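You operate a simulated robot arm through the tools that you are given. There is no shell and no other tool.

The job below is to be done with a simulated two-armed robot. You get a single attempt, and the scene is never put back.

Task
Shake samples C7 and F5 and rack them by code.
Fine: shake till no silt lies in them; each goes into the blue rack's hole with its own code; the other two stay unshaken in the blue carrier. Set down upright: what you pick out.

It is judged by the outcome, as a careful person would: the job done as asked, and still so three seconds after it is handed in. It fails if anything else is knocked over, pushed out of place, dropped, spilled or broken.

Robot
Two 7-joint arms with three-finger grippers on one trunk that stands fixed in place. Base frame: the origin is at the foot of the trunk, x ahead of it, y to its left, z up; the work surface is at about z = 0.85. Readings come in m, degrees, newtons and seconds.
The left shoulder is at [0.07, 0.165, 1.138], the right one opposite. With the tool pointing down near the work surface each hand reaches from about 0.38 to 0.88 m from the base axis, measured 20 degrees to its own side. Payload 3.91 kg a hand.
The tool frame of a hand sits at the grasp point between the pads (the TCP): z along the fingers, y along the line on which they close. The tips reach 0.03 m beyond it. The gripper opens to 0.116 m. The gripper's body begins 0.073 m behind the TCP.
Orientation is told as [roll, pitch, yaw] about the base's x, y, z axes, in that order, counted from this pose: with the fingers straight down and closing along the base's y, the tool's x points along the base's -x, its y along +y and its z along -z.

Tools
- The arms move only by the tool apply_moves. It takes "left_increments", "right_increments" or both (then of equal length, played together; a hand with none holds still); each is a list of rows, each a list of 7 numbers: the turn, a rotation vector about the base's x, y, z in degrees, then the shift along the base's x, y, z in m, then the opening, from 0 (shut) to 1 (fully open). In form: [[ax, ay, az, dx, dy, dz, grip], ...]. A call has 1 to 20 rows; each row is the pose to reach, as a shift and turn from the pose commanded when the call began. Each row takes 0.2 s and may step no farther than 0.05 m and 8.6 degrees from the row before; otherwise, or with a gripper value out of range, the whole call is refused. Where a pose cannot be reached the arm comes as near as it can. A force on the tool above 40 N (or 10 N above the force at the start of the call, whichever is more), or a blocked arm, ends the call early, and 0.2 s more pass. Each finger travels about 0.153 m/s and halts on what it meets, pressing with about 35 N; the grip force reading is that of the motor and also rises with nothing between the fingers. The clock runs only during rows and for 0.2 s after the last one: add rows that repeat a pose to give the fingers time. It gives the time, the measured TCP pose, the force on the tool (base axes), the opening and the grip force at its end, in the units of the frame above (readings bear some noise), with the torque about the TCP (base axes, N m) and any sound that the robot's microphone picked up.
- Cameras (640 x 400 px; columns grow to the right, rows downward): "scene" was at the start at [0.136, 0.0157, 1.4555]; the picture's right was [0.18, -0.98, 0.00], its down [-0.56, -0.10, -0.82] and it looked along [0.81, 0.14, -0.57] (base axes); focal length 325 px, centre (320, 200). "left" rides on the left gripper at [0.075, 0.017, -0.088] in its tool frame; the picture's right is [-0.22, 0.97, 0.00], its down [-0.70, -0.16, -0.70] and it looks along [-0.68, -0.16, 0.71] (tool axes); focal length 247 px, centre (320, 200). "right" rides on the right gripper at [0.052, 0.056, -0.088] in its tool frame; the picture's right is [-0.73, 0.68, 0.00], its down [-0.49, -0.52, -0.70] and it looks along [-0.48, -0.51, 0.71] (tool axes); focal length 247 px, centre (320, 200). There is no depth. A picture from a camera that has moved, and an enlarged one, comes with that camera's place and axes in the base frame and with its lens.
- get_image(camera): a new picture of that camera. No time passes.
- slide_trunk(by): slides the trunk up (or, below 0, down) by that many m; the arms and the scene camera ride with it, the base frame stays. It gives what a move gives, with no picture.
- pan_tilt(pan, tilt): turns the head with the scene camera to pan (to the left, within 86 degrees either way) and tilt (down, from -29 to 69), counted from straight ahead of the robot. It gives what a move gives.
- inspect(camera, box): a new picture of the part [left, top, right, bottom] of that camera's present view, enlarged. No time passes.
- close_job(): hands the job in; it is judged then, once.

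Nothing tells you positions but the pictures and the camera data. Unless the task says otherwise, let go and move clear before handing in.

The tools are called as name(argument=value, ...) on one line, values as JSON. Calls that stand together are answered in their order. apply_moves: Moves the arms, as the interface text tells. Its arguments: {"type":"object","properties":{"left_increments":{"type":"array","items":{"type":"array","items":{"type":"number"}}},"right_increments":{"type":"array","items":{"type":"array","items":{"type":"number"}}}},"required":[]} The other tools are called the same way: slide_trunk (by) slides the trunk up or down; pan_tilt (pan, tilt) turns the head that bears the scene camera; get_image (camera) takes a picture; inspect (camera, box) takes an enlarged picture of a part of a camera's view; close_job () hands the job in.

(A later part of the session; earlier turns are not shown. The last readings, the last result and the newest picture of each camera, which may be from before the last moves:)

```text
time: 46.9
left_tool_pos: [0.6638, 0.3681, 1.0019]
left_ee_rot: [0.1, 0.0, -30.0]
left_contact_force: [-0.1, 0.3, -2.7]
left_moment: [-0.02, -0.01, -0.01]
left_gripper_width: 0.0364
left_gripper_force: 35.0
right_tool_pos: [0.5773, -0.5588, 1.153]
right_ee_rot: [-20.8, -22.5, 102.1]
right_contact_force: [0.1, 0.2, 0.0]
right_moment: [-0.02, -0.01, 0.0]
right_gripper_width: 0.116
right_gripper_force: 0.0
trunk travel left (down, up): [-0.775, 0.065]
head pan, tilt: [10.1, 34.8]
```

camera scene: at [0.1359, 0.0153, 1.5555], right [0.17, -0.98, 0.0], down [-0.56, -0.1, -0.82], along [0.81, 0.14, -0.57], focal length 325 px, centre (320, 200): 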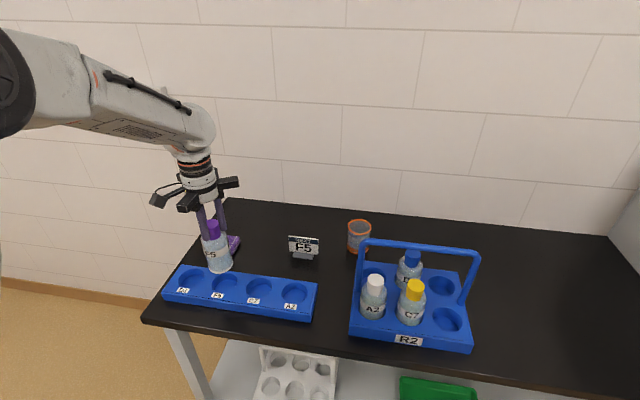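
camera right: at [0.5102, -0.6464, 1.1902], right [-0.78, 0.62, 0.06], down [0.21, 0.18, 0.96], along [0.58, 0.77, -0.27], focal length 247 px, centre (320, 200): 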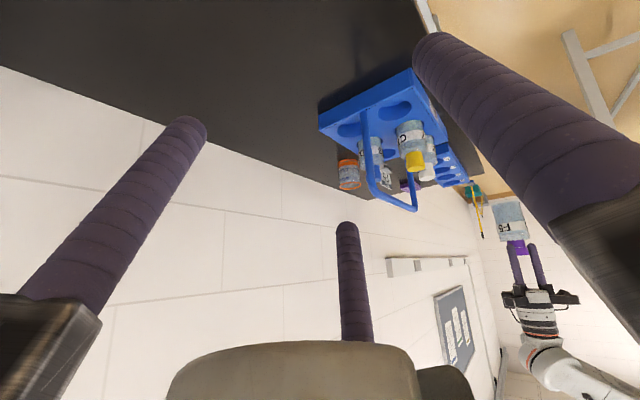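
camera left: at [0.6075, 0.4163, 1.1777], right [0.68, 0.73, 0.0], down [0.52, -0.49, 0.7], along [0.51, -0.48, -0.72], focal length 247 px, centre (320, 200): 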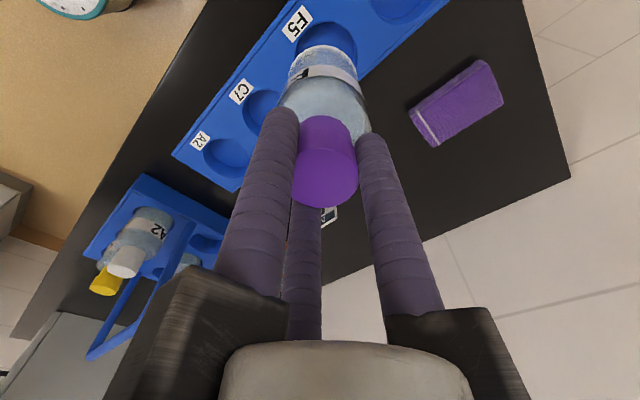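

apply_moves(left_increments=[[0, 0, 0, 0, 0.0, -0.002, 0], [0, 0, 0, 0, 0.0, -0.004, 0], [0, 0, 0, 0, 0.0, -0.005, 0], [0, 0, 0, 0, 0.0, -0.005, 0]])

inspect(camera="scene", box=[175, 225, 275, 315])

```text
time: 47.9
left_tool_pos: [0.6648, 0.3679, 0.9972]
left_ee_rot: [0.1, 0.1, -30.1]
left_contact_force: [0.4, -0.8, -2.1]
left_moment: [-0.02, -0.01, 0.03]
left_gripper_width: 0.0364
left_gripper_force: 35.1
right_tool_pos: [0.5774, -0.5578, 1.1541]
right_ee_rot: [-20.7, -22.5, 102.1]
right_contact_force: [0.1, 0.0, -0.6]
right_moment: [0.01, -0.01, 0.0]
right_gripper_width: 0.1162
right_gripper_force: 0.0
trunk travel left (down, up): [-0.775, 0.065]
head pan, tilt: [10.1, 34.8]
```

```text
4.44 times, centred on (225, 270) of scene
camera zoom: at [0.1364, 0.0157, 1.5554], right [0.18, -0.98, 0.0], down [-0.56, -0.1, -0.82], along [0.81, 0.14, -0.57], focal length 1443 px, centre (742, -111)
```

zoom: 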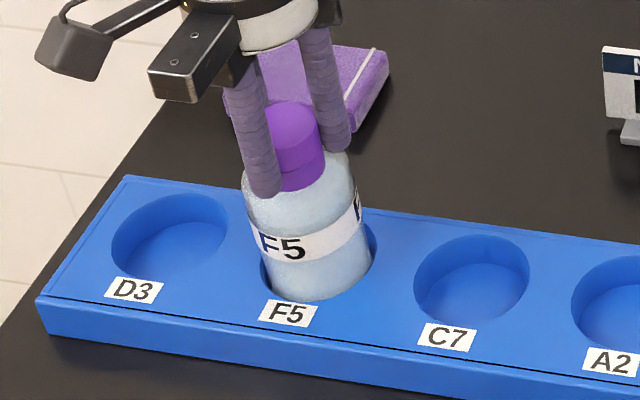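

apply_moves(left_increments=[[0, 0, 0, 0, 0.0, -0.0015, 0], [0, 0, 0, 0, 0.0, -0.003, 0], [0, 0, 0, 0, 0.0, -0.0045, 0], [0, 0, 0, 0, 0.0, -0.0045, 0]])

```text
time: 48.9
left_tool_pos: [0.6639, 0.367, 0.994]
left_ee_rot: [0.3, -0.2, -30.0]
left_contact_force: [3.2, 1.7, 19.4]
left_moment: [0.22, 0.2, -0.01]
left_gripper_width: 0.036
left_gripper_force: 34.7
right_tool_pos: [0.5757, -0.5591, 1.1542]
right_ee_rot: [-20.9, -22.4, 102.1]
right_contact_force: [-0.7, 0.2, 1.3]
right_moment: [-0.01, -0.01, 0.02]
right_gripper_width: 0.1162
right_gripper_force: 0.0
trunk travel left (down, up): [-0.775, 0.065]
head pan, tilt: [10.1, 34.8]
```

F5 has touched bottom (19 N upward). I relieve the pressure, open the fingers and rise straight up.

apply_moves(left_increments=[[0, 0, 0, 0, 0, 0.0015, 0], [0, 0, 0, 0, 0, 0.002, 0.15], [0, 0, 0, 0, 0, 0.002, 0.4], [0, 0, 0, 0, 0, 0.002, 0.5], [0, 0, 0, 0, 0, 0.002, 0.5], [0, 0, 0, 0, 0, 0.01, 0.5], [0, 0, 0, 0, 0, 0.03, 0.5], [0, 0, 0, 0, 0, 0.06, 0.5], [0, 0, 0, 0, 0, 0.1, 0.5], [0, 0, 0, 0, 0, 0.14, 0.5], [0, 0, 0, 0, 0, 0.14, 0.5]])

get_image(camera="left")

inspect(camera="scene", box=[175, 225, 275, 315])

```text
time: 51.3
left_tool_pos: [0.6668, 0.3661, 1.133]
left_ee_rot: [0.1, 0.1, -29.9]
left_contact_force: [0.2, -0.7, -0.3]
left_moment: [-0.02, 0.03, 0.03]
left_gripper_width: 0.0581
left_gripper_force: 0.1
right_tool_pos: [0.5775, -0.5585, 1.1542]
right_ee_rot: [-20.8, -22.5, 102.1]
right_contact_force: [1.1, 0.3, -0.2]
right_moment: [-0.03, 0.0, 0.01]
right_gripper_width: 0.116
right_gripper_force: 0.0
trunk travel left (down, up): [-0.775, 0.065]
head pan, tilt: [10.1, 34.8]
```

```text
taken
camera left: at [0.6109, 0.4192, 1.2218], right [0.68, 0.73, 0.0], down [0.52, -0.49, 0.7], along [0.51, -0.48, -0.72], focal length 247 px, centre (320, 200)
```

left: 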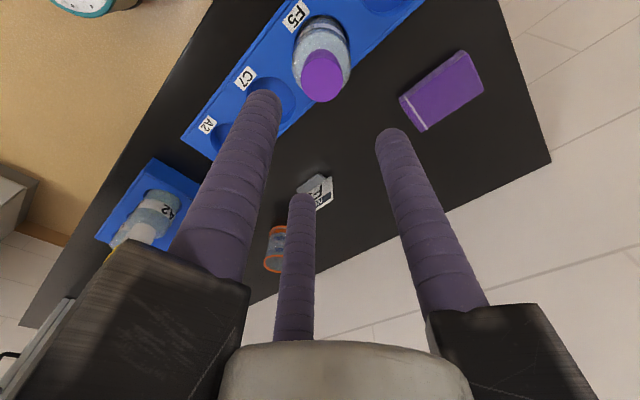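

```text
4.44 times, centred on (225, 270) of scene
camera zoom: at [0.1368, 0.0159, 1.5554], right [0.18, -0.98, 0.0], down [-0.56, -0.1, -0.82], along [0.81, 0.14, -0.57], focal length 1443 px, centre (742, -111)
```

zoom: 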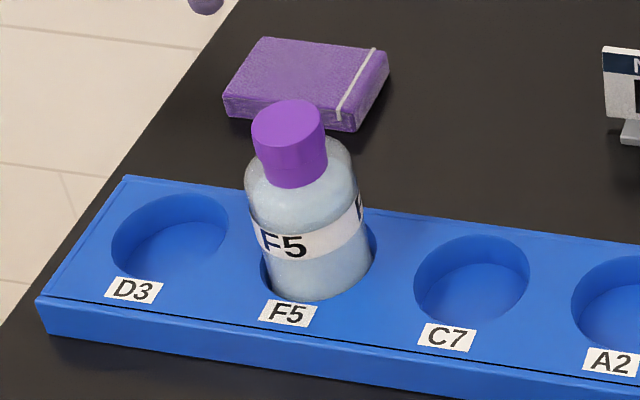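

F5 stands upright in its hole. I compare its look with the unshaken bottles at the same zoom.

inspect(camera="scene", box=[350, 250, 450, 340])

get_image(camera="scene")

inspect(camera="left", box=[270, 0, 370, 110])

```text
4.44 times, centred on (400, 295) of scene
camera zoom: at [0.1368, 0.0159, 1.5554], right [0.18, -0.98, 0.0], down [-0.56, -0.1, -0.82], along [0.81, 0.14, -0.57], focal length 1443 px, centre (-36, -222)
```

zoom: 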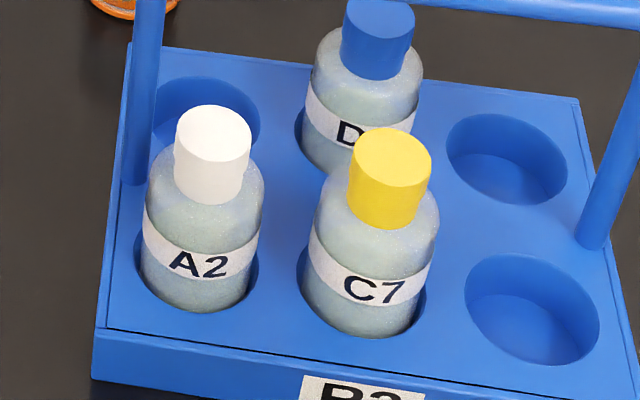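

```text
taken
camera scene: at [0.1368, 0.0159, 1.5554], right [0.18, -0.98, 0.0], down [-0.56, -0.1, -0.82], along [0.81, 0.14, -0.57], focal length 325 px, centre (320, 200)
```

scene: 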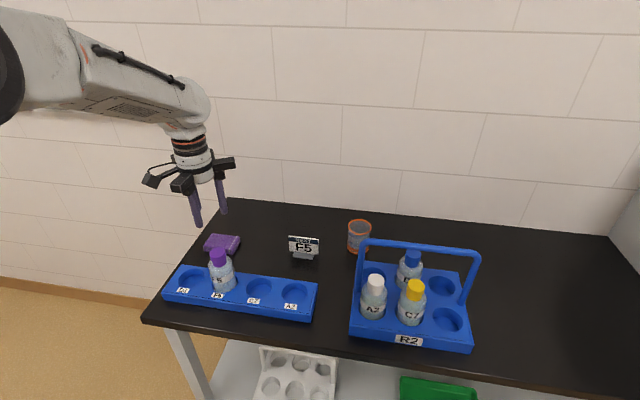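

```text
3.64 times, centred on (320, 55) of left
camera zoom: at [0.6109, 0.4192, 1.2218], right [0.68, 0.73, 0.0], down [0.52, -0.49, 0.7], along [0.51, -0.48, -0.72], focal length 898 px, centre (320, 727)
```

zoom: 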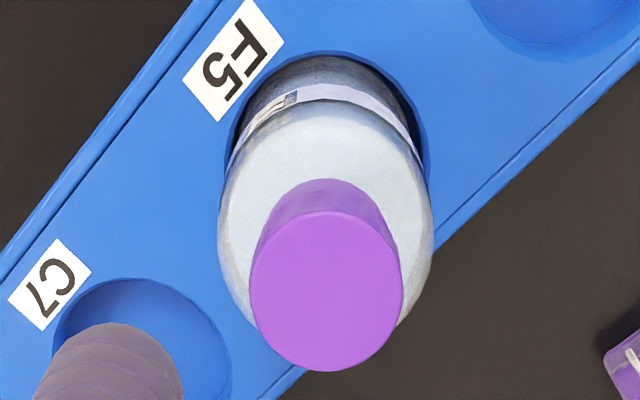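

F5 now looks paler and bluer than the unshaken greenish bottles, so the shaking did show. Next I carry the open left hand over to C7 at a safe height.

apply_moves(left_increments=[[0, 0, 0, 0, -0.04, 0.02, 0.5], [0, 0, 0, -0.002, -0.085, 0.03, 0.5], [0, 0, 0, -0.004, -0.13, 0.03, 0.5], [0, 0, 0, -0.005, -0.175, 0.03, 0.5], [0, 0, 0, -0.006, -0.22, 0.03, 0.5], [0, 0, 0, -0.008, -0.265, 0.03, 0.5], [0, 0, 0, -0.01, -0.31, 0.03, 0.5], [0, 0, 0, -0.011, -0.355, 0.03, 0.5], [0, 0, 0, -0.012, -0.4, 0.03, 0.5], [0, 0, 0, -0.013, -0.445, 0.02, 0.5], [0, 0, 0, -0.0145, -0.481, 0.0, 0.5], [0, 0, 0, -0.0145, -0.481, -0.02, 0.5], [0, 0, 0, -0.0145, -0.481, -0.02, 0.5]])

get_image(camera="left")

get_image(camera="scene")

inspect(camera="left", box=[220, 0, 460, 220])

```text
time: 54.1
left_tool_pos: [0.6581, -0.1002, 1.1239]
left_ee_rot: [-2.1, -0.9, -28.1]
left_contact_force: [-0.8, -0.4, -0.6]
left_moment: [0.0, -0.01, 0.02]
left_gripper_width: 0.0577
left_gripper_force: 0.0
right_tool_pos: [0.5761, -0.5588, 1.1542]
right_ee_rot: [-20.9, -22.5, 102.0]
right_contact_force: [0.8, 0.1, 0.6]
right_moment: [0.02, -0.02, 0.04]
right_gripper_width: 0.1159
right_gripper_force: 0.1
trunk travel left (down, up): [-0.775, 0.065]
head pan, tilt: [10.1, 34.8]
```

```text
taken
camera left: at [0.6024, -0.0468, 1.2095], right [0.65, 0.76, -0.03], down [0.54, -0.44, 0.72], along [0.53, -0.48, -0.7], focal length 247 px, centre (320, 200)
```

left: 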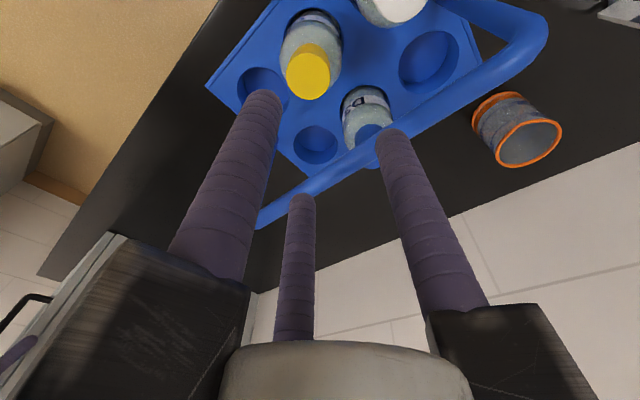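

```text
taken
camera scene: at [0.1353, 0.015, 1.5555], right [0.17, -0.98, 0.0], down [-0.56, -0.1, -0.82], along [0.81, 0.14, -0.57], focal length 325 px, centre (320, 200)
```

scene: 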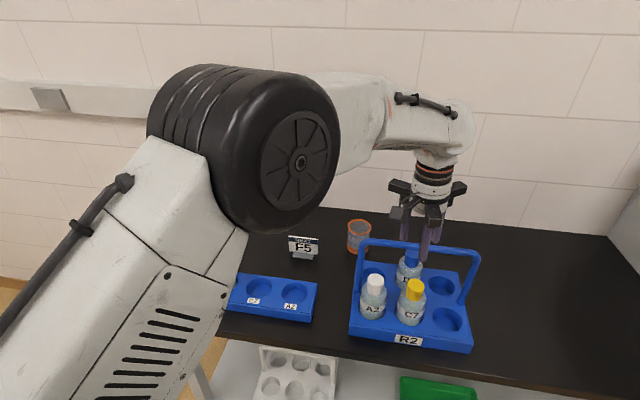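

```text
1.82 times, centred on (340, 110) of left
camera zoom: at [0.6024, -0.0468, 1.2095], right [0.65, 0.76, -0.03], down [0.54, -0.44, 0.72], along [0.53, -0.48, -0.7], focal length 449 px, centre (284, 364)
```

zoom: 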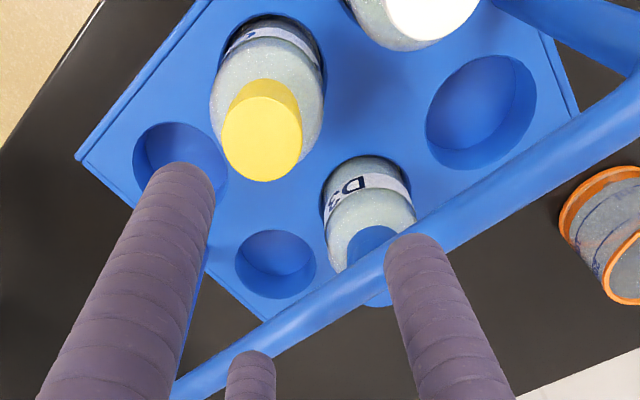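

apply_moves(left_increments=[[0, 0, 0, 0, 0, 0, 0.5], [0, 0, 0, 0, 0, 0, 0.5], [0, 0, 0, 0, 0, 0, 0.5]])

```text
time: 54.9
left_tool_pos: [0.6606, -0.0972, 1.1199]
left_ee_rot: [-1.7, -0.8, -27.8]
left_contact_force: [0.7, 0.6, 0.7]
left_moment: [-0.03, -0.02, -0.02]
left_gripper_width: 0.0576
left_gripper_force: 0.0
right_tool_pos: [0.5781, -0.5593, 1.1531]
right_ee_rot: [-20.8, -22.5, 102.1]
right_contact_force: [-0.5, 0.8, 0.5]
right_moment: [0.01, 0.01, -0.01]
right_gripper_width: 0.1162
right_gripper_force: 0.0
trunk travel left (down, up): [-0.775, 0.065]
head pan, tilt: [10.1, 34.8]
```

The hand settled about 1.5 cm off; I correct relative to the measured pose.

apply_moves(left_increments=[[0.9, 0, -1.1, -0.005, -0.007, -0.005, 0.5], [1.9, -0.1, -2.2, -0.01, -0.0138, -0.015, 0.5], [1.9, -0.1, -2.2, -0.01, -0.0138, -0.015, 0.5], [1.9, -0.1, -2.2, -0.01, -0.0138, -0.015, 0.5]])

inspect(camera="left", box=[220, 0, 460, 220])

```text
time: 56.1
left_tool_pos: [0.6543, -0.1062, 1.107]
left_ee_rot: [-0.5, 0.1, -29.5]
left_contact_force: [1.0, 0.5, 0.2]
left_moment: [-0.01, 0.01, -0.01]
left_gripper_width: 0.0581
left_gripper_force: 0.0
right_tool_pos: [0.5769, -0.5582, 1.1532]
right_ee_rot: [-20.9, -22.6, 102.2]
right_contact_force: [-0.2, 0.5, -0.3]
right_moment: [0.04, 0.0, -0.01]
right_gripper_width: 0.1161
right_gripper_force: 0.0
trunk travel left (down, up): [-0.775, 0.065]
head pan, tilt: [10.1, 34.8]
stopped in row 4 (left hand): the arm was blocked; the commanded pose is now the measured one
```

```text
1.82 times, centred on (340, 110) of left
camera zoom: at [0.5999, -0.0542, 1.1961], right [0.67, 0.74, -0.01], down [0.53, -0.48, 0.7], along [0.51, -0.48, -0.71], focal length 449 px, centre (284, 364)
```

zoom: 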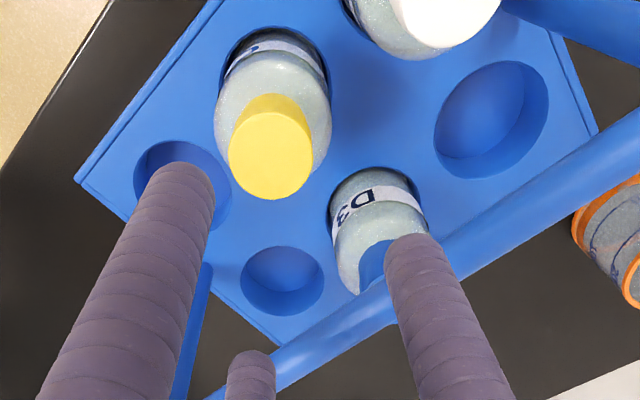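

The arm reports being blocked though the hand is in free air, so something upstream (elbow or the other arm) may be in the way. I'll look around with the head camera.

pan_tilt(pan=-25, tilt=30)

get_image(camera="scene")

get_image(camera="right")

```text
time: 57.1
left_tool_pos: [0.6561, -0.1079, 1.1095]
left_ee_rot: [-0.6, 0.0, -29.5]
left_contact_force: [0.4, -0.2, 0.2]
left_moment: [0.02, 0.01, 0.0]
left_gripper_width: 0.0579
left_gripper_force: 0.0
right_tool_pos: [0.5763, -0.5591, 1.1532]
right_ee_rot: [-20.8, -22.6, 102.2]
right_contact_force: [-0.2, -0.4, 0.9]
right_moment: [0.02, -0.01, 0.01]
right_gripper_width: 0.1163
right_gripper_force: 0.1
trunk travel left (down, up): [-0.775, 0.065]
head pan, tilt: [-25.0, 30.0]
```

```text
taken
camera scene: at [0.1312, -0.0382, 1.563], right [-0.42, -0.91, 0.0], down [-0.45, 0.21, -0.87], along [0.79, -0.36, -0.5], focal length 325 px, centre (320, 200)
```

scene: 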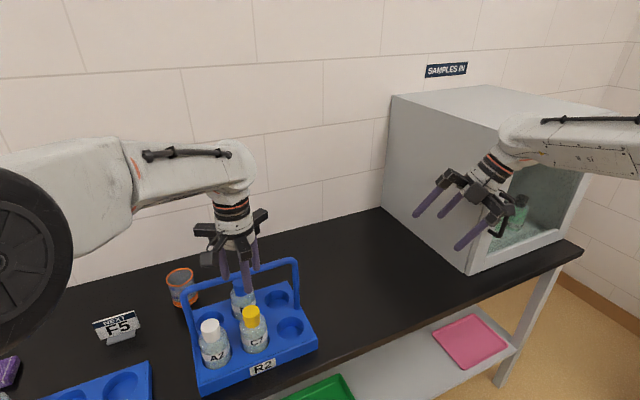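

```text
taken
camera right: at [0.5094, -0.6463, 1.1907], right [-0.78, 0.62, 0.06], down [0.21, 0.18, 0.96], along [0.58, 0.77, -0.27], focal length 247 px, centre (320, 200)
```

right: 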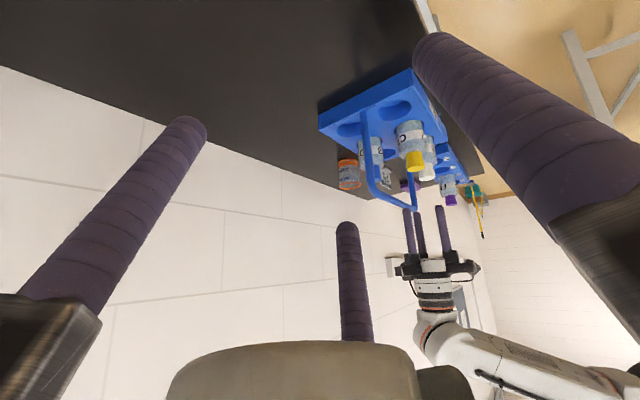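

pan_tilt(pan=25, tilt=30)

get_image(camera="scene")

```text
time: 58.3
left_tool_pos: [0.6559, -0.1068, 1.1087]
left_ee_rot: [-0.5, 0.0, -29.5]
left_contact_force: [0.6, -0.3, -0.6]
left_moment: [0.0, 0.02, 0.04]
left_gripper_width: 0.0581
left_gripper_force: 0.1
right_tool_pos: [0.5761, -0.5582, 1.1537]
right_ee_rot: [-20.8, -22.6, 102.1]
right_contact_force: [-0.2, 0.7, -0.1]
right_moment: [0.02, -0.03, -0.01]
right_gripper_width: 0.1159
right_gripper_force: 0.0
trunk travel left (down, up): [-0.775, 0.065]
head pan, tilt: [25.0, 30.0]
```

```text
taken
camera scene: at [0.1312, 0.0381, 1.563], right [0.42, -0.91, 0.0], down [-0.45, -0.21, -0.87], along [0.78, 0.37, -0.5], focal length 325 px, centre (320, 200)
```

scene: 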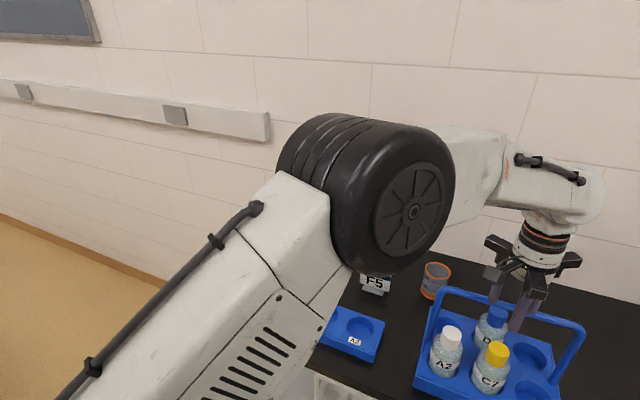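

No external obstacle is visible, so it is probably a joint limit in this arm posture. I try the small remaining correction again.

apply_moves(left_increments=[[0.3, 0, -0.3, -0.003, -0.002, 0, 0.5], [0.5, 0, -0.5, -0.005, -0.004, 0, 0.5], [0.5, 0, -0.5, -0.005, -0.004, 0, 0.5]])

pan_tilt(pan=10.1, tilt=34.8)

```text
time: 59.1
left_tool_pos: [0.651, -0.1073, 1.1081]
left_ee_rot: [-0.5, 0.3, -29.5]
left_contact_force: [0.5, -0.1, 0.3]
left_moment: [0.01, -0.03, 0.02]
left_gripper_width: 0.0582
left_gripper_force: 0.0
right_tool_pos: [0.5766, -0.559, 1.1533]
right_ee_rot: [-20.8, -22.5, 102.1]
right_contact_force: [-0.2, 0.0, -0.5]
right_moment: [0.03, -0.03, -0.03]
right_gripper_width: 0.1157
right_gripper_force: 0.1
trunk travel left (down, up): [-0.775, 0.065]
head pan, tilt: [25.0, 30.0]
```

```text
time: 59.9
left_tool_pos: [0.6526, -0.1063, 1.1095]
left_ee_rot: [-0.6, 0.2, -29.5]
left_contact_force: [-0.2, -0.1, 0.2]
left_moment: [0.04, 0.02, -0.01]
left_gripper_width: 0.0579
left_gripper_force: 0.1
right_tool_pos: [0.5766, -0.5589, 1.1534]
right_ee_rot: [-20.8, -22.5, 102.1]
right_contact_force: [0.0, 0.5, 0.3]
right_moment: [0.0, 0.02, 0.02]
right_gripper_width: 0.1159
right_gripper_force: 0.0
trunk travel left (down, up): [-0.775, 0.065]
head pan, tilt: [10.1, 34.8]
```

apply_moves(left_increments=[[0, 0, 1.5, -0.001, -0.002, -0.01, 0.5], [0, 0, 3, -0.002, -0.004, -0.03, 0.5], [0, 0, 3, -0.002, -0.004, -0.03, 0.5]])

```text
time: 60.6
left_tool_pos: [0.6527, -0.1074, 1.0869]
left_ee_rot: [-1.3, -0.3, -25.9]
left_contact_force: [-0.4, 1.0, -0.4]
left_moment: [0.01, -0.01, -0.01]
left_gripper_width: 0.0581
left_gripper_force: 0.1
right_tool_pos: [0.577, -0.5594, 1.1535]
right_ee_rot: [-20.8, -22.5, 102.0]
right_contact_force: [0.1, 0.4, 0.4]
right_moment: [-0.01, 0.0, 0.01]
right_gripper_width: 0.116
right_gripper_force: 0.1
trunk travel left (down, up): [-0.775, 0.065]
head pan, tilt: [10.1, 34.8]
```

The posture seems to hit a joint limit around y -0.107. I'll rise, retreat toward the body, and re-approach so the arm folds differently.

apply_moves(left_increments=[[0, 0, 0, 0, 0.0, 0.04, 0.5], [0, 0, 3, 0, 0.005, 0.085, 0.5], [0, 0, 8, -0.03, 0.01, 0.12, 0.5], [0, 0, 14, -0.07, 0.015, 0.14, 0.5], [0, 0, 20, -0.11, 0.02, 0.16, 0.5], [0, 0, 26, -0.15, 0.03, 0.18, 0.5], [0, 0, 26, -0.19, 0.04, 0.2, 0.5], [0, 0, 26, -0.225, 0.045, 0.21, 0.5], [0, 0, 26, -0.225, 0.045, 0.21, 0.5]])

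get_image(camera="scene")

```text
time: 62.6
left_tool_pos: [0.4236, -0.0719, 1.2863]
left_ee_rot: [0.3, 0.5, -1.3]
left_contact_force: [0.5, -0.5, -0.4]
left_moment: [0.01, 0.04, -0.01]
left_gripper_width: 0.0578
left_gripper_force: 0.1
right_tool_pos: [0.5791, -0.5588, 1.1514]
right_ee_rot: [-20.7, -22.6, 102.1]
right_contact_force: [0.3, -0.5, 0.5]
right_moment: [0.03, 0.01, 0.03]
right_gripper_width: 0.1159
right_gripper_force: 0.2
trunk travel left (down, up): [-0.775, 0.065]
head pan, tilt: [10.1, 34.8]
```

```text
taken
camera scene: at [0.1379, 0.0142, 1.5553], right [0.18, -0.98, 0.0], down [-0.56, -0.1, -0.82], along [0.81, 0.14, -0.57], focal length 325 px, centre (320, 200)
```

scene: 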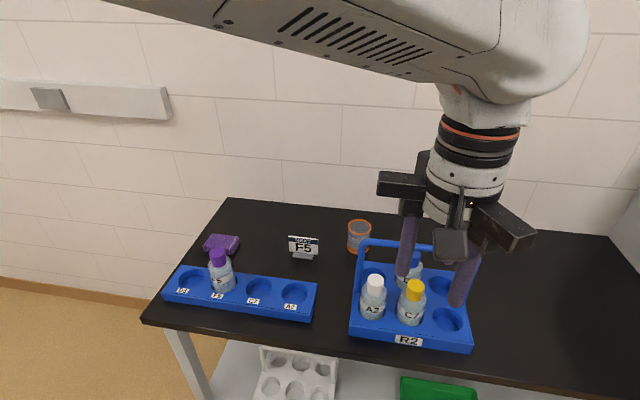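

apply_moves(left_increments=[[0, 0, -4, 0.02, -0.025, 0, 0.5], [0, 0, -8, 0.045, -0.05, -0.01, 0.5], [0, 0, -12, 0.08, -0.065, -0.02, 0.5], [0, 0, -16, 0.115, -0.075, -0.035, 0.5], [0, 0, -20, 0.15, -0.075, -0.05, 0.5], [0, 0, -24, 0.185, -0.07, -0.075, 0.5], [0, 0, -28.5, 0.21, -0.06, -0.1, 0.5], [0, 0, -28.5, 0.227, -0.045, -0.13, 0.5], [0, 0, -28.5, 0.227, -0.039, -0.155, 0.5], [0, 0, -28.5, 0.227, -0.039, -0.155, 0.5], [0, 0, -28.5, 0.227, -0.039, -0.155, 0.5]])

get_image(camera="scene")

inspect(camera="left", box=[220, 0, 460, 220])

```text
time: 65.0
left_tool_pos: [0.651, -0.1082, 1.1297]
left_ee_rot: [-0.1, 0.3, -29.5]
left_contact_force: [0.6, -0.5, -0.2]
left_moment: [0.03, 0.01, 0.01]
left_gripper_width: 0.0578
left_gripper_force: 0.0
right_tool_pos: [0.5765, -0.5586, 1.1538]
right_ee_rot: [-20.8, -22.5, 102.2]
right_contact_force: [0.3, -0.5, 0.7]
right_moment: [0.01, 0.01, 0.01]
right_gripper_width: 0.1162
right_gripper_force: 0.1
trunk travel left (down, up): [-0.775, 0.065]
head pan, tilt: [10.1, 34.8]
```

```text
taken
camera scene: at [0.136, 0.0156, 1.5555], right [0.18, -0.98, 0.0], down [-0.56, -0.1, -0.82], along [0.81, 0.14, -0.57], focal length 325 px, centre (320, 200)
```

scene: 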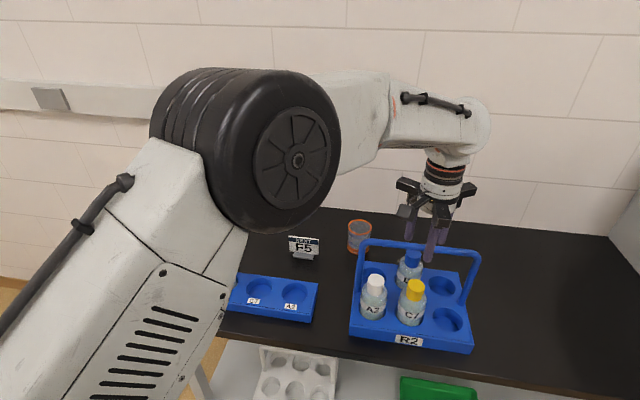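

```text
1.82 times, centred on (340, 110) of left
camera zoom: at [0.596, -0.0568, 1.2194], right [0.67, 0.74, 0.0], down [0.53, -0.48, 0.7], along [0.51, -0.47, -0.72], focal length 449 px, centre (284, 364)
```

zoom: 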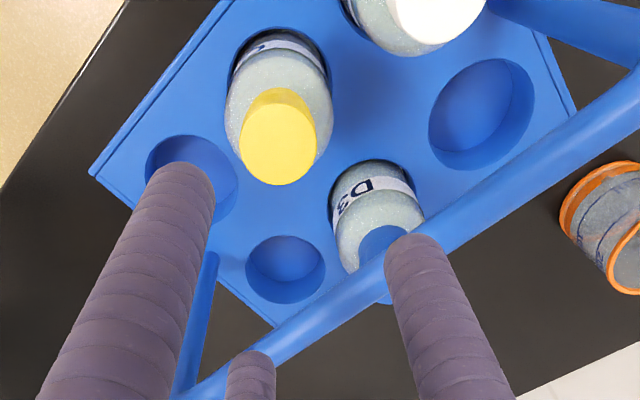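

This approach works without hitting a limit. I align over C7 (about (0.6515, -0.111)) and come down a little.

apply_moves(left_increments=[[0.1, -0.2, -0.5, 0.0005, -0.003, -0.015, 0.5], [0.1, -0.2, -0.5, 0.0005, -0.003, -0.03, 0.5], [0.1, -0.2, -0.5, 0.0005, -0.003, -0.03, 0.5], [0.1, -0.2, -0.5, 0.0005, -0.003, -0.03, 0.5]])

inspect(camera="left", box=[220, 0, 460, 220])

```text
time: 66.0
left_tool_pos: [0.6548, -0.1064, 1.1053]
left_ee_rot: [-0.3, -0.2, -29.5]
left_contact_force: [-0.2, -0.6, 0.0]
left_moment: [-0.02, 0.03, -0.04]
left_gripper_width: 0.058
left_gripper_force: 0.1
right_tool_pos: [0.5773, -0.5583, 1.1531]
right_ee_rot: [-20.8, -22.4, 102.1]
right_contact_force: [0.9, -0.7, 0.1]
right_moment: [-0.01, -0.01, 0.0]
right_gripper_width: 0.1163
right_gripper_force: 0.1
trunk travel left (down, up): [-0.775, 0.065]
head pan, tilt: [10.1, 34.8]
```

```text
1.82 times, centred on (340, 110) of left
camera zoom: at [0.599, -0.0558, 1.1934], right [0.67, 0.74, 0.0], down [0.53, -0.48, 0.7], along [0.52, -0.47, -0.71], focal length 449 px, centre (284, 364)
```

zoom: 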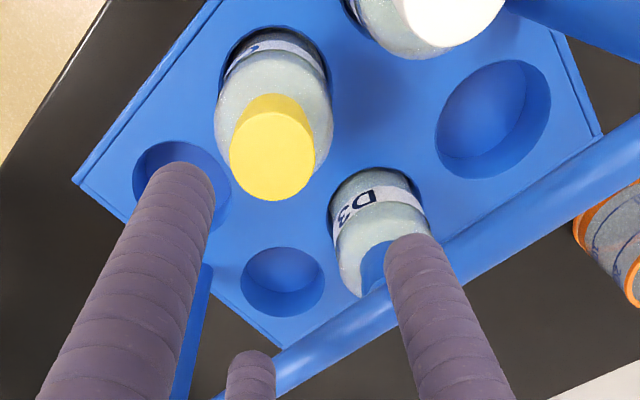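

At lower height the limit bites again. For F5 the arm worked with a lower elbow, so I'll go out to the F5 position in the air first and slide back to C7 from there.

apply_moves(left_increments=[[0, 0, 0, -0.003, -0.015, 0.02, 0.5], [0, 0, 0, -0.005, -0.035, 0.03, 0.5], [0, 0, 0, -0.006, -0.06, 0.03, 0.5], [0, 0, 0, -0.006, -0.085, 0.03, 0.5], [0, 0, 0, -0.006, -0.1, 0.02, 0.5], [0, 0, 0, -0.006, -0.1, 0.0, 0.5], [0, 0, 0, -0.006, -0.1, 0.0, 0.5]])

get_image(camera="scene")

```text
time: 67.7
left_tool_pos: [0.6429, -0.2147, 1.1024]
left_ee_rot: [0.4, 0.2, -30.3]
left_contact_force: [1.2, 0.1, -0.8]
left_moment: [0.01, 0.0, -0.02]
left_gripper_width: 0.0582
left_gripper_force: 0.1
right_tool_pos: [0.5766, -0.5592, 1.1536]
right_ee_rot: [-20.8, -22.5, 102.1]
right_contact_force: [0.5, 0.8, 1.0]
right_moment: [-0.02, -0.01, 0.01]
right_gripper_width: 0.1161
right_gripper_force: 0.0
trunk travel left (down, up): [-0.775, 0.065]
head pan, tilt: [10.1, 34.8]
```

```text
taken
camera scene: at [0.1361, 0.0155, 1.5555], right [0.18, -0.98, 0.0], down [-0.56, -0.1, -0.82], along [0.81, 0.14, -0.57], focal length 325 px, centre (320, 200)
```

scene: 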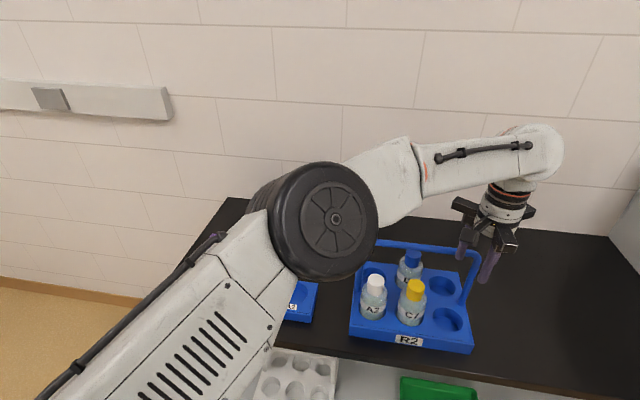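

The elbow dropped into the lower posture. Now I slide back along +y toward C7 in small steps.

apply_moves(left_increments=[[0, 0, 0, 0.002, 0.02, 0, 0.5], [0, 0, 0, 0.004, 0.04, 0, 0.5], [0, 0, 0, 0.006, 0.06, 0, 0.5], [0, 0, 0, 0.008, 0.08, 0, 0.5], [0, 0, 0, 0.0086, 0.1037, 0, 0.5], [0, 0, 0, 0.0086, 0.1037, 0, 0.5], [0, 0, 0, 0.0086, 0.1037, 0, 0.5]])

get_image(camera="scene")

inspect(camera="left", box=[220, 0, 460, 220])

```text
time: 69.2
left_tool_pos: [0.651, -0.1112, 1.1032]
left_ee_rot: [0.3, 0.2, -30.3]
left_contact_force: [0.6, 0.8, 0.1]
left_moment: [0.04, 0.01, 0.0]
left_gripper_width: 0.0582
left_gripper_force: 0.0
right_tool_pos: [0.5759, -0.5599, 1.1538]
right_ee_rot: [-20.8, -22.6, 102.1]
right_contact_force: [0.4, -0.4, -0.3]
right_moment: [0.02, 0.0, 0.01]
right_gripper_width: 0.116
right_gripper_force: 0.1
trunk travel left (down, up): [-0.775, 0.065]
head pan, tilt: [10.1, 34.8]
```

```text
taken
camera scene: at [0.1361, 0.0155, 1.5555], right [0.18, -0.98, 0.0], down [-0.56, -0.1, -0.82], along [0.81, 0.14, -0.57], focal length 325 px, centre (320, 200)
```

scene: 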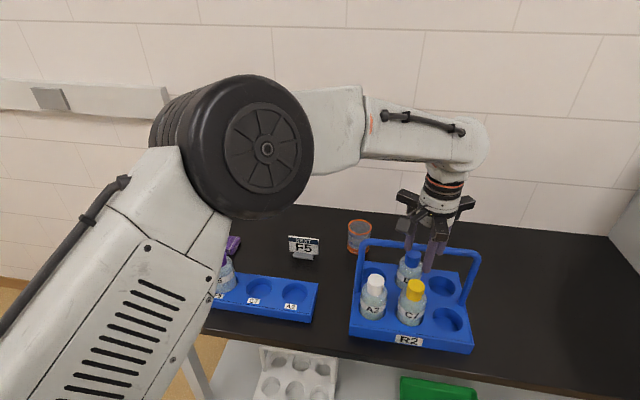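

```text
1.82 times, centred on (340, 110) of left
camera zoom: at [0.5951, -0.0596, 1.1915], right [0.68, 0.73, 0.01], down [0.52, -0.49, 0.7], along [0.51, -0.47, -0.72], focal length 449 px, centre (284, 364)
```

zoom: 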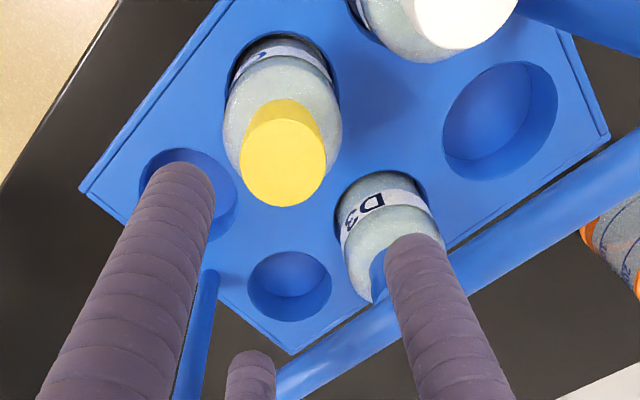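

Now the hand sits accurately over C7. When F5 was gripped it centred about 4 mm toward +x of the tool axis, so I shift the hand 4 mm toward -x and lower part way.

apply_moves(left_increments=[[-0.2, 0, 0.3, -0.004, 0.0007, -0.02, 0.5], [-0.2, 0, 0.3, -0.004, 0.0007, -0.04, 0.5], [-0.2, 0, 0.3, -0.004, 0.0007, -0.06, 0.5], [-0.2, 0, 0.3, -0.004, 0.0007, -0.075, 0.5], [-0.2, 0, 0.3, -0.004, 0.0007, -0.075, 0.5]])

get_image(camera="left")

inspect(camera="right", box=[350, 90, 490, 250])

```text
time: 70.5
left_tool_pos: [0.6483, -0.1104, 1.0289]
left_ee_rot: [0.3, 0.2, -30.1]
left_contact_force: [0.2, -0.4, 0.3]
left_moment: [0.0, -0.03, 0.0]
left_gripper_width: 0.0579
left_gripper_force: 0.1
right_tool_pos: [0.5768, -0.5589, 1.1538]
right_ee_rot: [-20.8, -22.5, 102.0]
right_contact_force: [0.5, 0.6, -0.2]
right_moment: [0.01, -0.01, 0.0]
right_gripper_width: 0.1161
right_gripper_force: 0.1
trunk travel left (down, up): [-0.775, 0.065]
head pan, tilt: [10.1, 34.8]
```

```text
taken
camera left: at [0.5927, -0.0586, 1.1159], right [0.68, 0.73, 0.0], down [0.52, -0.49, 0.7], along [0.51, -0.47, -0.72], focal length 247 px, centre (320, 200)
```

left: 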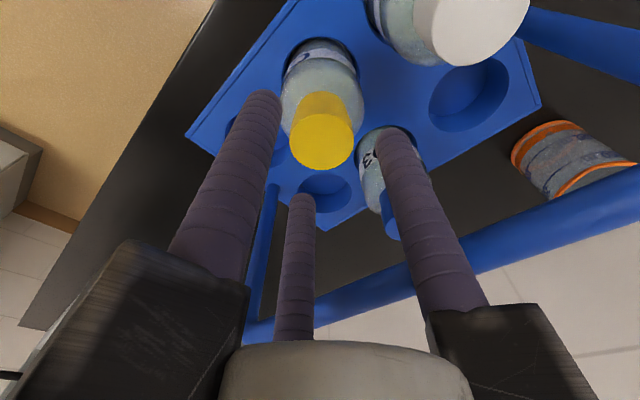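

```text
2.50 times, centred on (420, 170) of right
camera zoom: at [0.5093, -0.6462, 1.1908], right [-0.78, 0.62, 0.06], down [0.21, 0.18, 0.96], along [0.58, 0.77, -0.27], focal length 617 px, centre (70, 275)
```

zoom: 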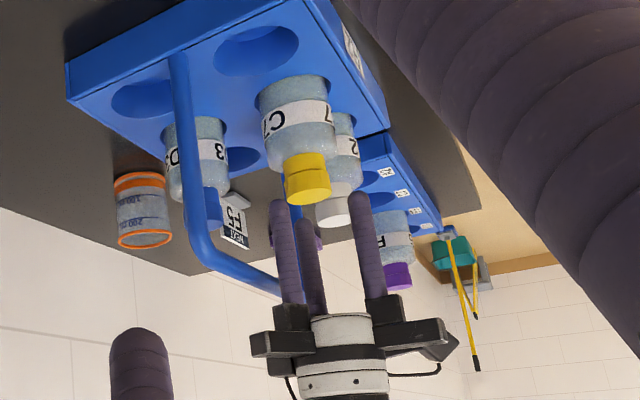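

Aligned. I lower to the cap and grip.

apply_moves(left_increments=[[0, 0, 0, 0, 0, -0.012, 0.5], [0, 0, 0, 0, 0, -0.024, 0.5], [0, 0, 0, 0, 0, -0.034, 0.5], [0, 0, 0, 0, 0, -0.035, 0.5], [0, 0, 0, 0, 0, -0.035, 0.5]])

get_image(camera="left")

inspect(camera="right", box=[350, 90, 490, 250])

```text
time: 71.7
left_tool_pos: [0.6482, -0.1088, 0.9923]
left_ee_rot: [0.2, 0.1, -30.0]
left_contact_force: [0.3, -0.1, 0.1]
left_moment: [-0.02, 0.01, -0.01]
left_gripper_width: 0.058
left_gripper_force: 0.1
right_tool_pos: [0.5771, -0.56, 1.1527]
right_ee_rot: [-20.8, -22.6, 102.1]
right_contact_force: [0.1, 0.7, -0.1]
right_moment: [0.0, 0.0, -0.01]
right_gripper_width: 0.1162
right_gripper_force: 0.0
trunk travel left (down, up): [-0.775, 0.065]
head pan, tilt: [10.1, 34.8]
```

```text
taken
camera left: at [0.5926, -0.0577, 1.0811], right [0.68, 0.73, 0.0], down [0.52, -0.49, 0.7], along [0.51, -0.47, -0.72], focal length 247 px, centre (320, 200)
```

left: 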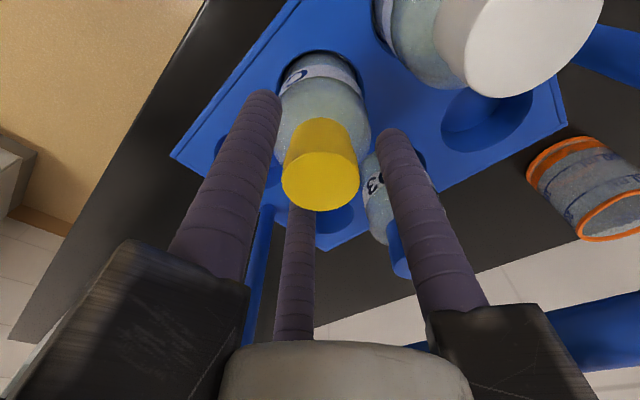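

```text
2.50 times, centred on (420, 170) of right
camera zoom: at [0.5094, -0.6463, 1.1907], right [-0.78, 0.62, 0.06], down [0.21, 0.18, 0.96], along [0.58, 0.77, -0.27], focal length 617 px, centre (70, 275)
```

zoom: 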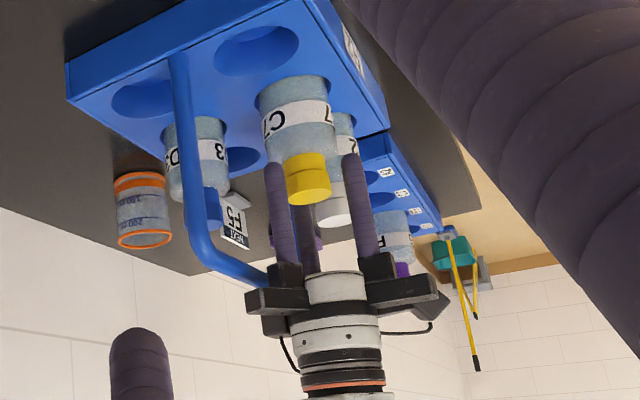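

apply_moves(left_increments=[[0, 0, 0, 0, 0, 0.001, 0.35], [0, 0, 0, 0, 0, 0.001, 0.25], [0, 0, 0, 0, 0, 0.001, 0.1], [0, 0, 0, 0, 0, 0.001, 0.0], [0, 0, 0, 0, 0, 0.001, 0.0]])

get_image(camera="left")

```text
time: 72.8
left_tool_pos: [0.6486, -0.11, 0.9938]
left_ee_rot: [0.3, 0.2, -30.0]
left_contact_force: [0.4, 0.1, 0.5]
left_moment: [-0.02, 0.02, -0.04]
left_gripper_width: 0.0367
left_gripper_force: 35.1
right_tool_pos: [0.5771, -0.5587, 1.1535]
right_ee_rot: [-20.8, -22.5, 102.1]
right_contact_force: [-0.1, 0.4, -0.1]
right_moment: [-0.02, 0.0, 0.02]
right_gripper_width: 0.1161
right_gripper_force: 0.1
trunk travel left (down, up): [-0.775, 0.065]
head pan, tilt: [10.1, 34.8]
```

```text
taken
camera left: at [0.5925, -0.058, 1.0821], right [0.68, 0.73, 0.0], down [0.52, -0.49, 0.7], along [0.51, -0.47, -0.72], focal length 247 px, centre (320, 200)
```

left: 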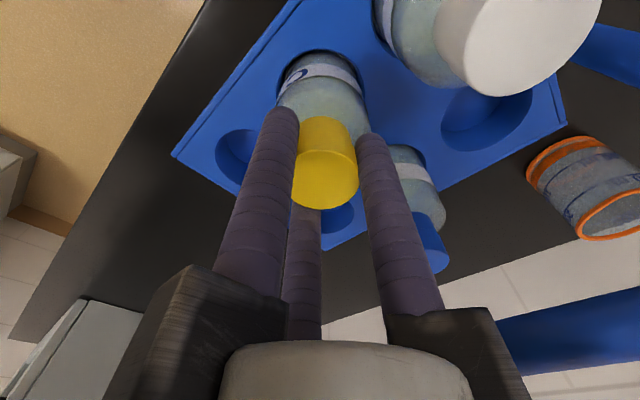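

C7 is gripped. I lift it straight up slowly, below the bar level, and check.

apply_moves(left_increments=[[0, 0, 0, 0, 0, 0.008, 0], [0, 0, 0, 0, 0, 0.018, 0], [0, 0, 0, 0, 0, 0.03, 0], [0, 0, 0, 0, 0, 0.045, 0], [0, 0, 0, -0.003, 0, 0.06, 0], [0, 0, 0, -0.005, 0, 0.065, 0], [0, 0, 0, -0.005, 0, 0.065, 0]])

get_image(camera="scene")

inspect(camera="right", box=[350, 90, 490, 250])

```text
time: 74.5
left_tool_pos: [0.6437, -0.1075, 1.0592]
left_ee_rot: [-0.1, 0.1, -29.9]
left_contact_force: [0.5, -0.7, -2.3]
left_moment: [0.01, -0.01, 0.01]
left_gripper_width: 0.0364
left_gripper_force: 34.7
right_tool_pos: [0.5771, -0.5575, 1.1521]
right_ee_rot: [-20.9, -22.5, 102.2]
right_contact_force: [0.7, 0.3, 0.0]
right_moment: [-0.03, -0.01, 0.01]
right_gripper_width: 0.116
right_gripper_force: 0.0
trunk travel left (down, up): [-0.775, 0.065]
head pan, tilt: [10.1, 34.8]
```

```text
taken
camera scene: at [0.1364, 0.0153, 1.5555], right [0.18, -0.98, 0.0], down [-0.56, -0.1, -0.82], along [0.81, 0.14, -0.57], focal length 325 px, centre (320, 200)
```

scene: 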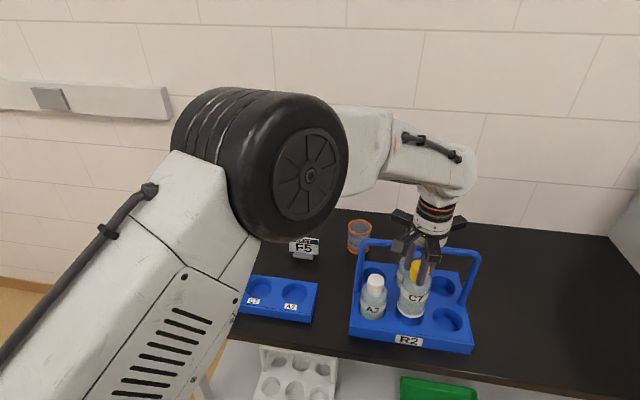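

```text
2.50 times, centred on (420, 170) of right
camera zoom: at [0.5097, -0.6464, 1.1904], right [-0.78, 0.62, 0.06], down [0.21, 0.18, 0.96], along [0.58, 0.77, -0.27], focal length 617 px, centre (70, 275)
```

zoom: 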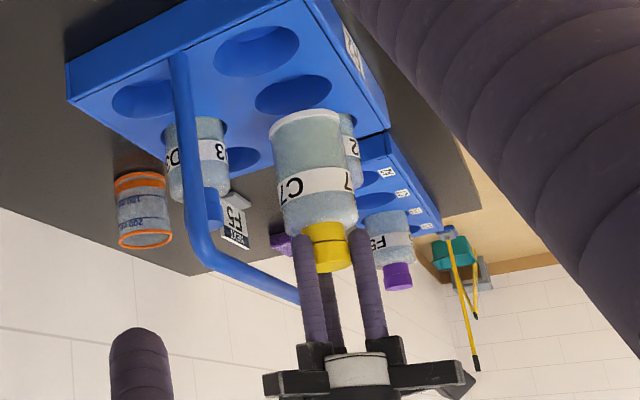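

C7 is out of its hole. Before shaking I take a close look at its unshaken state.

inspect(camera="right", box=[393, 128, 443, 178])

inspect(camera="scene", box=[385, 260, 445, 325])

inspect(camera="left", box=[250, 20, 400, 140])

inspect(camera="right", box=[410, 165, 450, 210])

```text
8.00 times, centred on (418, 153) of right
camera zoom: at [0.5097, -0.6464, 1.1904], right [-0.78, 0.62, 0.06], down [0.21, 0.18, 0.96], along [0.58, 0.77, -0.27], focal length 1976 px, centre (-464, 576)
```

zoom: 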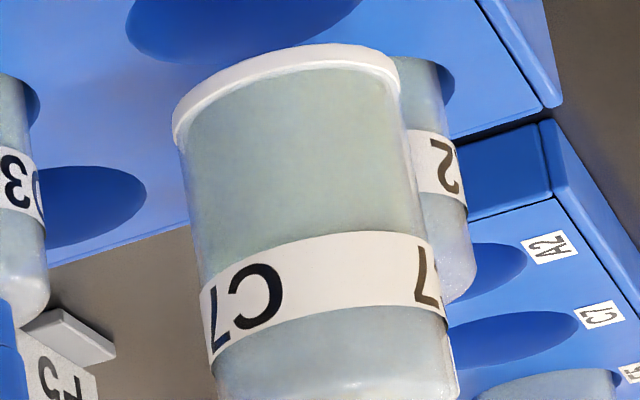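

```text
6.15 times, centred on (415, 292) of scene
camera zoom: at [0.1364, 0.0153, 1.5555], right [0.18, -0.98, 0.0], down [-0.56, -0.1, -0.82], along [0.81, 0.14, -0.57], focal length 1998 px, centre (-265, -369)
```

zoom: 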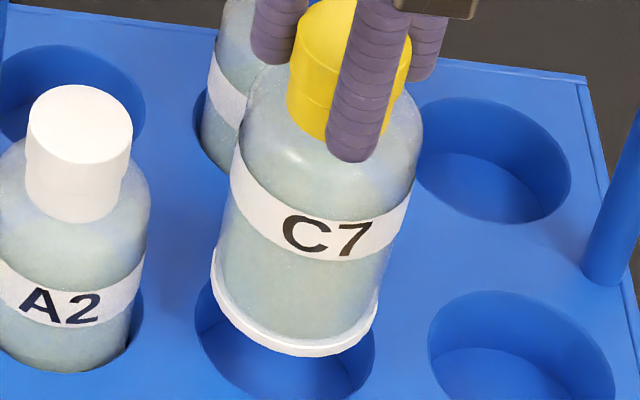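

```text
3.33 times, centred on (325, 80) of left
camera zoom: at [0.5881, -0.0557, 1.1473], right [0.68, 0.73, 0.0], down [0.53, -0.49, 0.7], along [0.51, -0.47, -0.72], focal length 823 px, centre (303, 600)
```

zoom: 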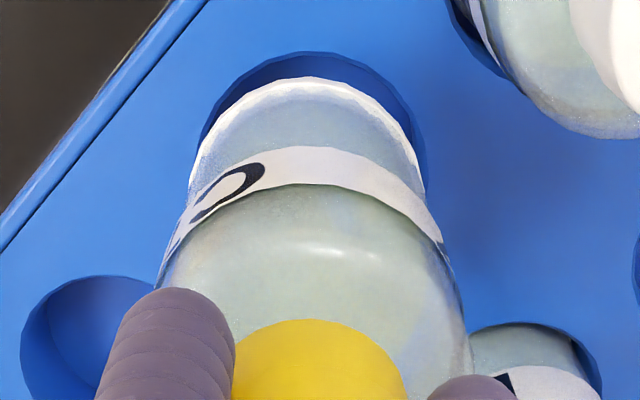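

```text
8.89 times, centred on (430, 188) of right
camera zoom: at [0.5097, -0.6464, 1.1904], right [-0.78, 0.62, 0.06], down [0.21, 0.18, 0.96], along [0.58, 0.77, -0.27], focal length 2195 px, centre (-658, 311)
```

zoom: 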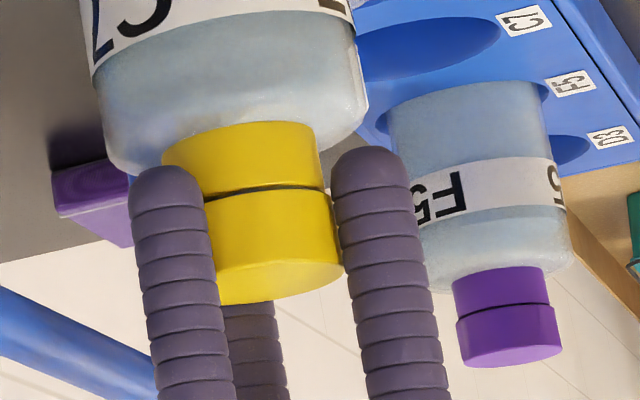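

C7 (unshaken) has the same white foot ring as F5, so the ring is just the bottle's base, while its contents are greener than the shaken F5. I now draw C7 out toward the robot, clear of A2.

apply_moves(left_increments=[[0, 0, 0, -0.02, 0, 0.002, 0], [0, 0, 0, -0.04, 0, 0.005, 0], [0, 0, 0, -0.06, 0.0, 0.01, 0], [0, 0, 0, -0.075, 0.0, 0.015, 0], [0, 0, 0, -0.075, 0.0, 0.015, 0]])

get_image(camera="scene")

```text
time: 75.8
left_tool_pos: [0.5592, -0.0967, 1.0311]
left_ee_rot: [-3.5, 4.5, -28.4]
left_contact_force: [-0.6, 0.7, -3.4]
left_moment: [0.03, -0.03, -0.02]
left_gripper_width: 0.0365
left_gripper_force: 35.4
right_tool_pos: [0.578, -0.5591, 1.1536]
right_ee_rot: [-20.9, -22.5, 102.1]
right_contact_force: [0.7, -0.4, 1.2]
right_moment: [0.05, 0.01, 0.0]
right_gripper_width: 0.1159
right_gripper_force: 0.1
trunk travel left (down, up): [-0.775, 0.065]
head pan, tilt: [10.1, 34.8]
stopped in row 5 (left hand): the arm was blocked; the commanded pose is now the measured one
```

```text
taken
camera scene: at [0.1366, 0.0154, 1.5555], right [0.18, -0.98, 0.0], down [-0.56, -0.1, -0.82], along [0.81, 0.14, -0.57], focal length 325 px, centre (320, 200)
```

scene: 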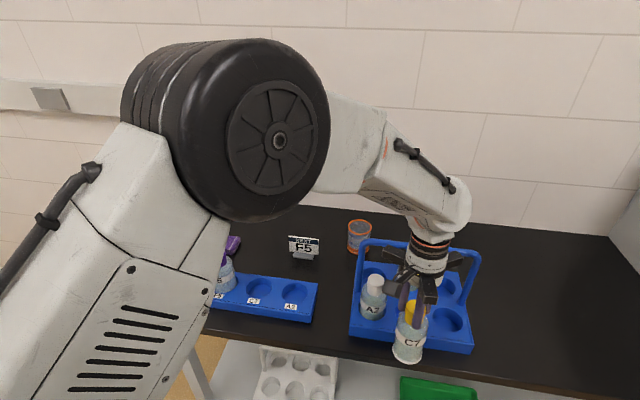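

The arm is again at its folding limit, but C7 is clear in front of the carrier. I move left, rise and level as I did with F5.

apply_moves(left_increments=[[0.1, -0.8, -0.2, -0.003, 0.025, 0.012, 0], [0.3, -2, -0.5, -0.006, 0.055, 0.03, 0], [0.5, -3.5, -1, -0.01, 0.09, 0.055, 0], [0.9, -5.6, -1.6, -0.02, 0.125, 0.085, 0], [0.9, -5.6, -1.6, -0.03, 0.16, 0.11, 0], [0.9, -5.6, -1.6, -0.04, 0.195, 0.13, 0], [0.9, -5.6, -1.6, -0.05, 0.23, 0.16, 0], [0.9, -5.6, -1.6, -0.05, 0.23, 0.16, 0]])

get_image(camera="scene")

```text
time: 77.7
left_tool_pos: [0.5083, 0.1315, 1.1943]
left_ee_rot: [0.3, 0.1, -30.1]
left_contact_force: [0.2, 0.4, -3.7]
left_moment: [0.05, 0.0, -0.03]
left_gripper_width: 0.0366
left_gripper_force: 35.5
right_tool_pos: [0.578, -0.5591, 1.1522]
right_ee_rot: [-20.8, -22.5, 102.1]
right_contact_force: [0.4, -0.6, 0.9]
right_moment: [-0.01, 0.0, 0.03]
right_gripper_width: 0.1162
right_gripper_force: 0.0
trunk travel left (down, up): [-0.775, 0.065]
head pan, tilt: [10.1, 34.8]
```

```text
taken
camera scene: at [0.1371, 0.0147, 1.5554], right [0.18, -0.98, 0.0], down [-0.56, -0.1, -0.82], along [0.81, 0.14, -0.57], focal length 325 px, centre (320, 200)
```

scene: 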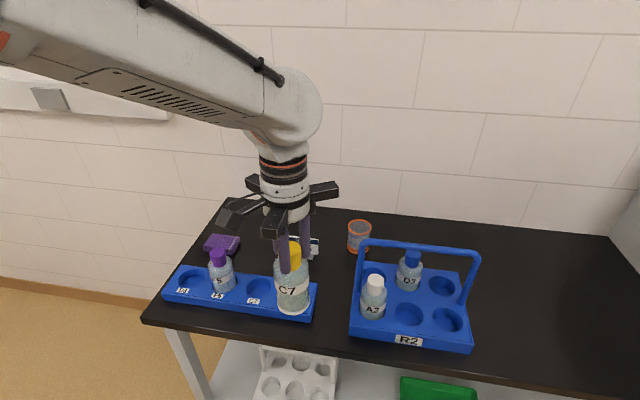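

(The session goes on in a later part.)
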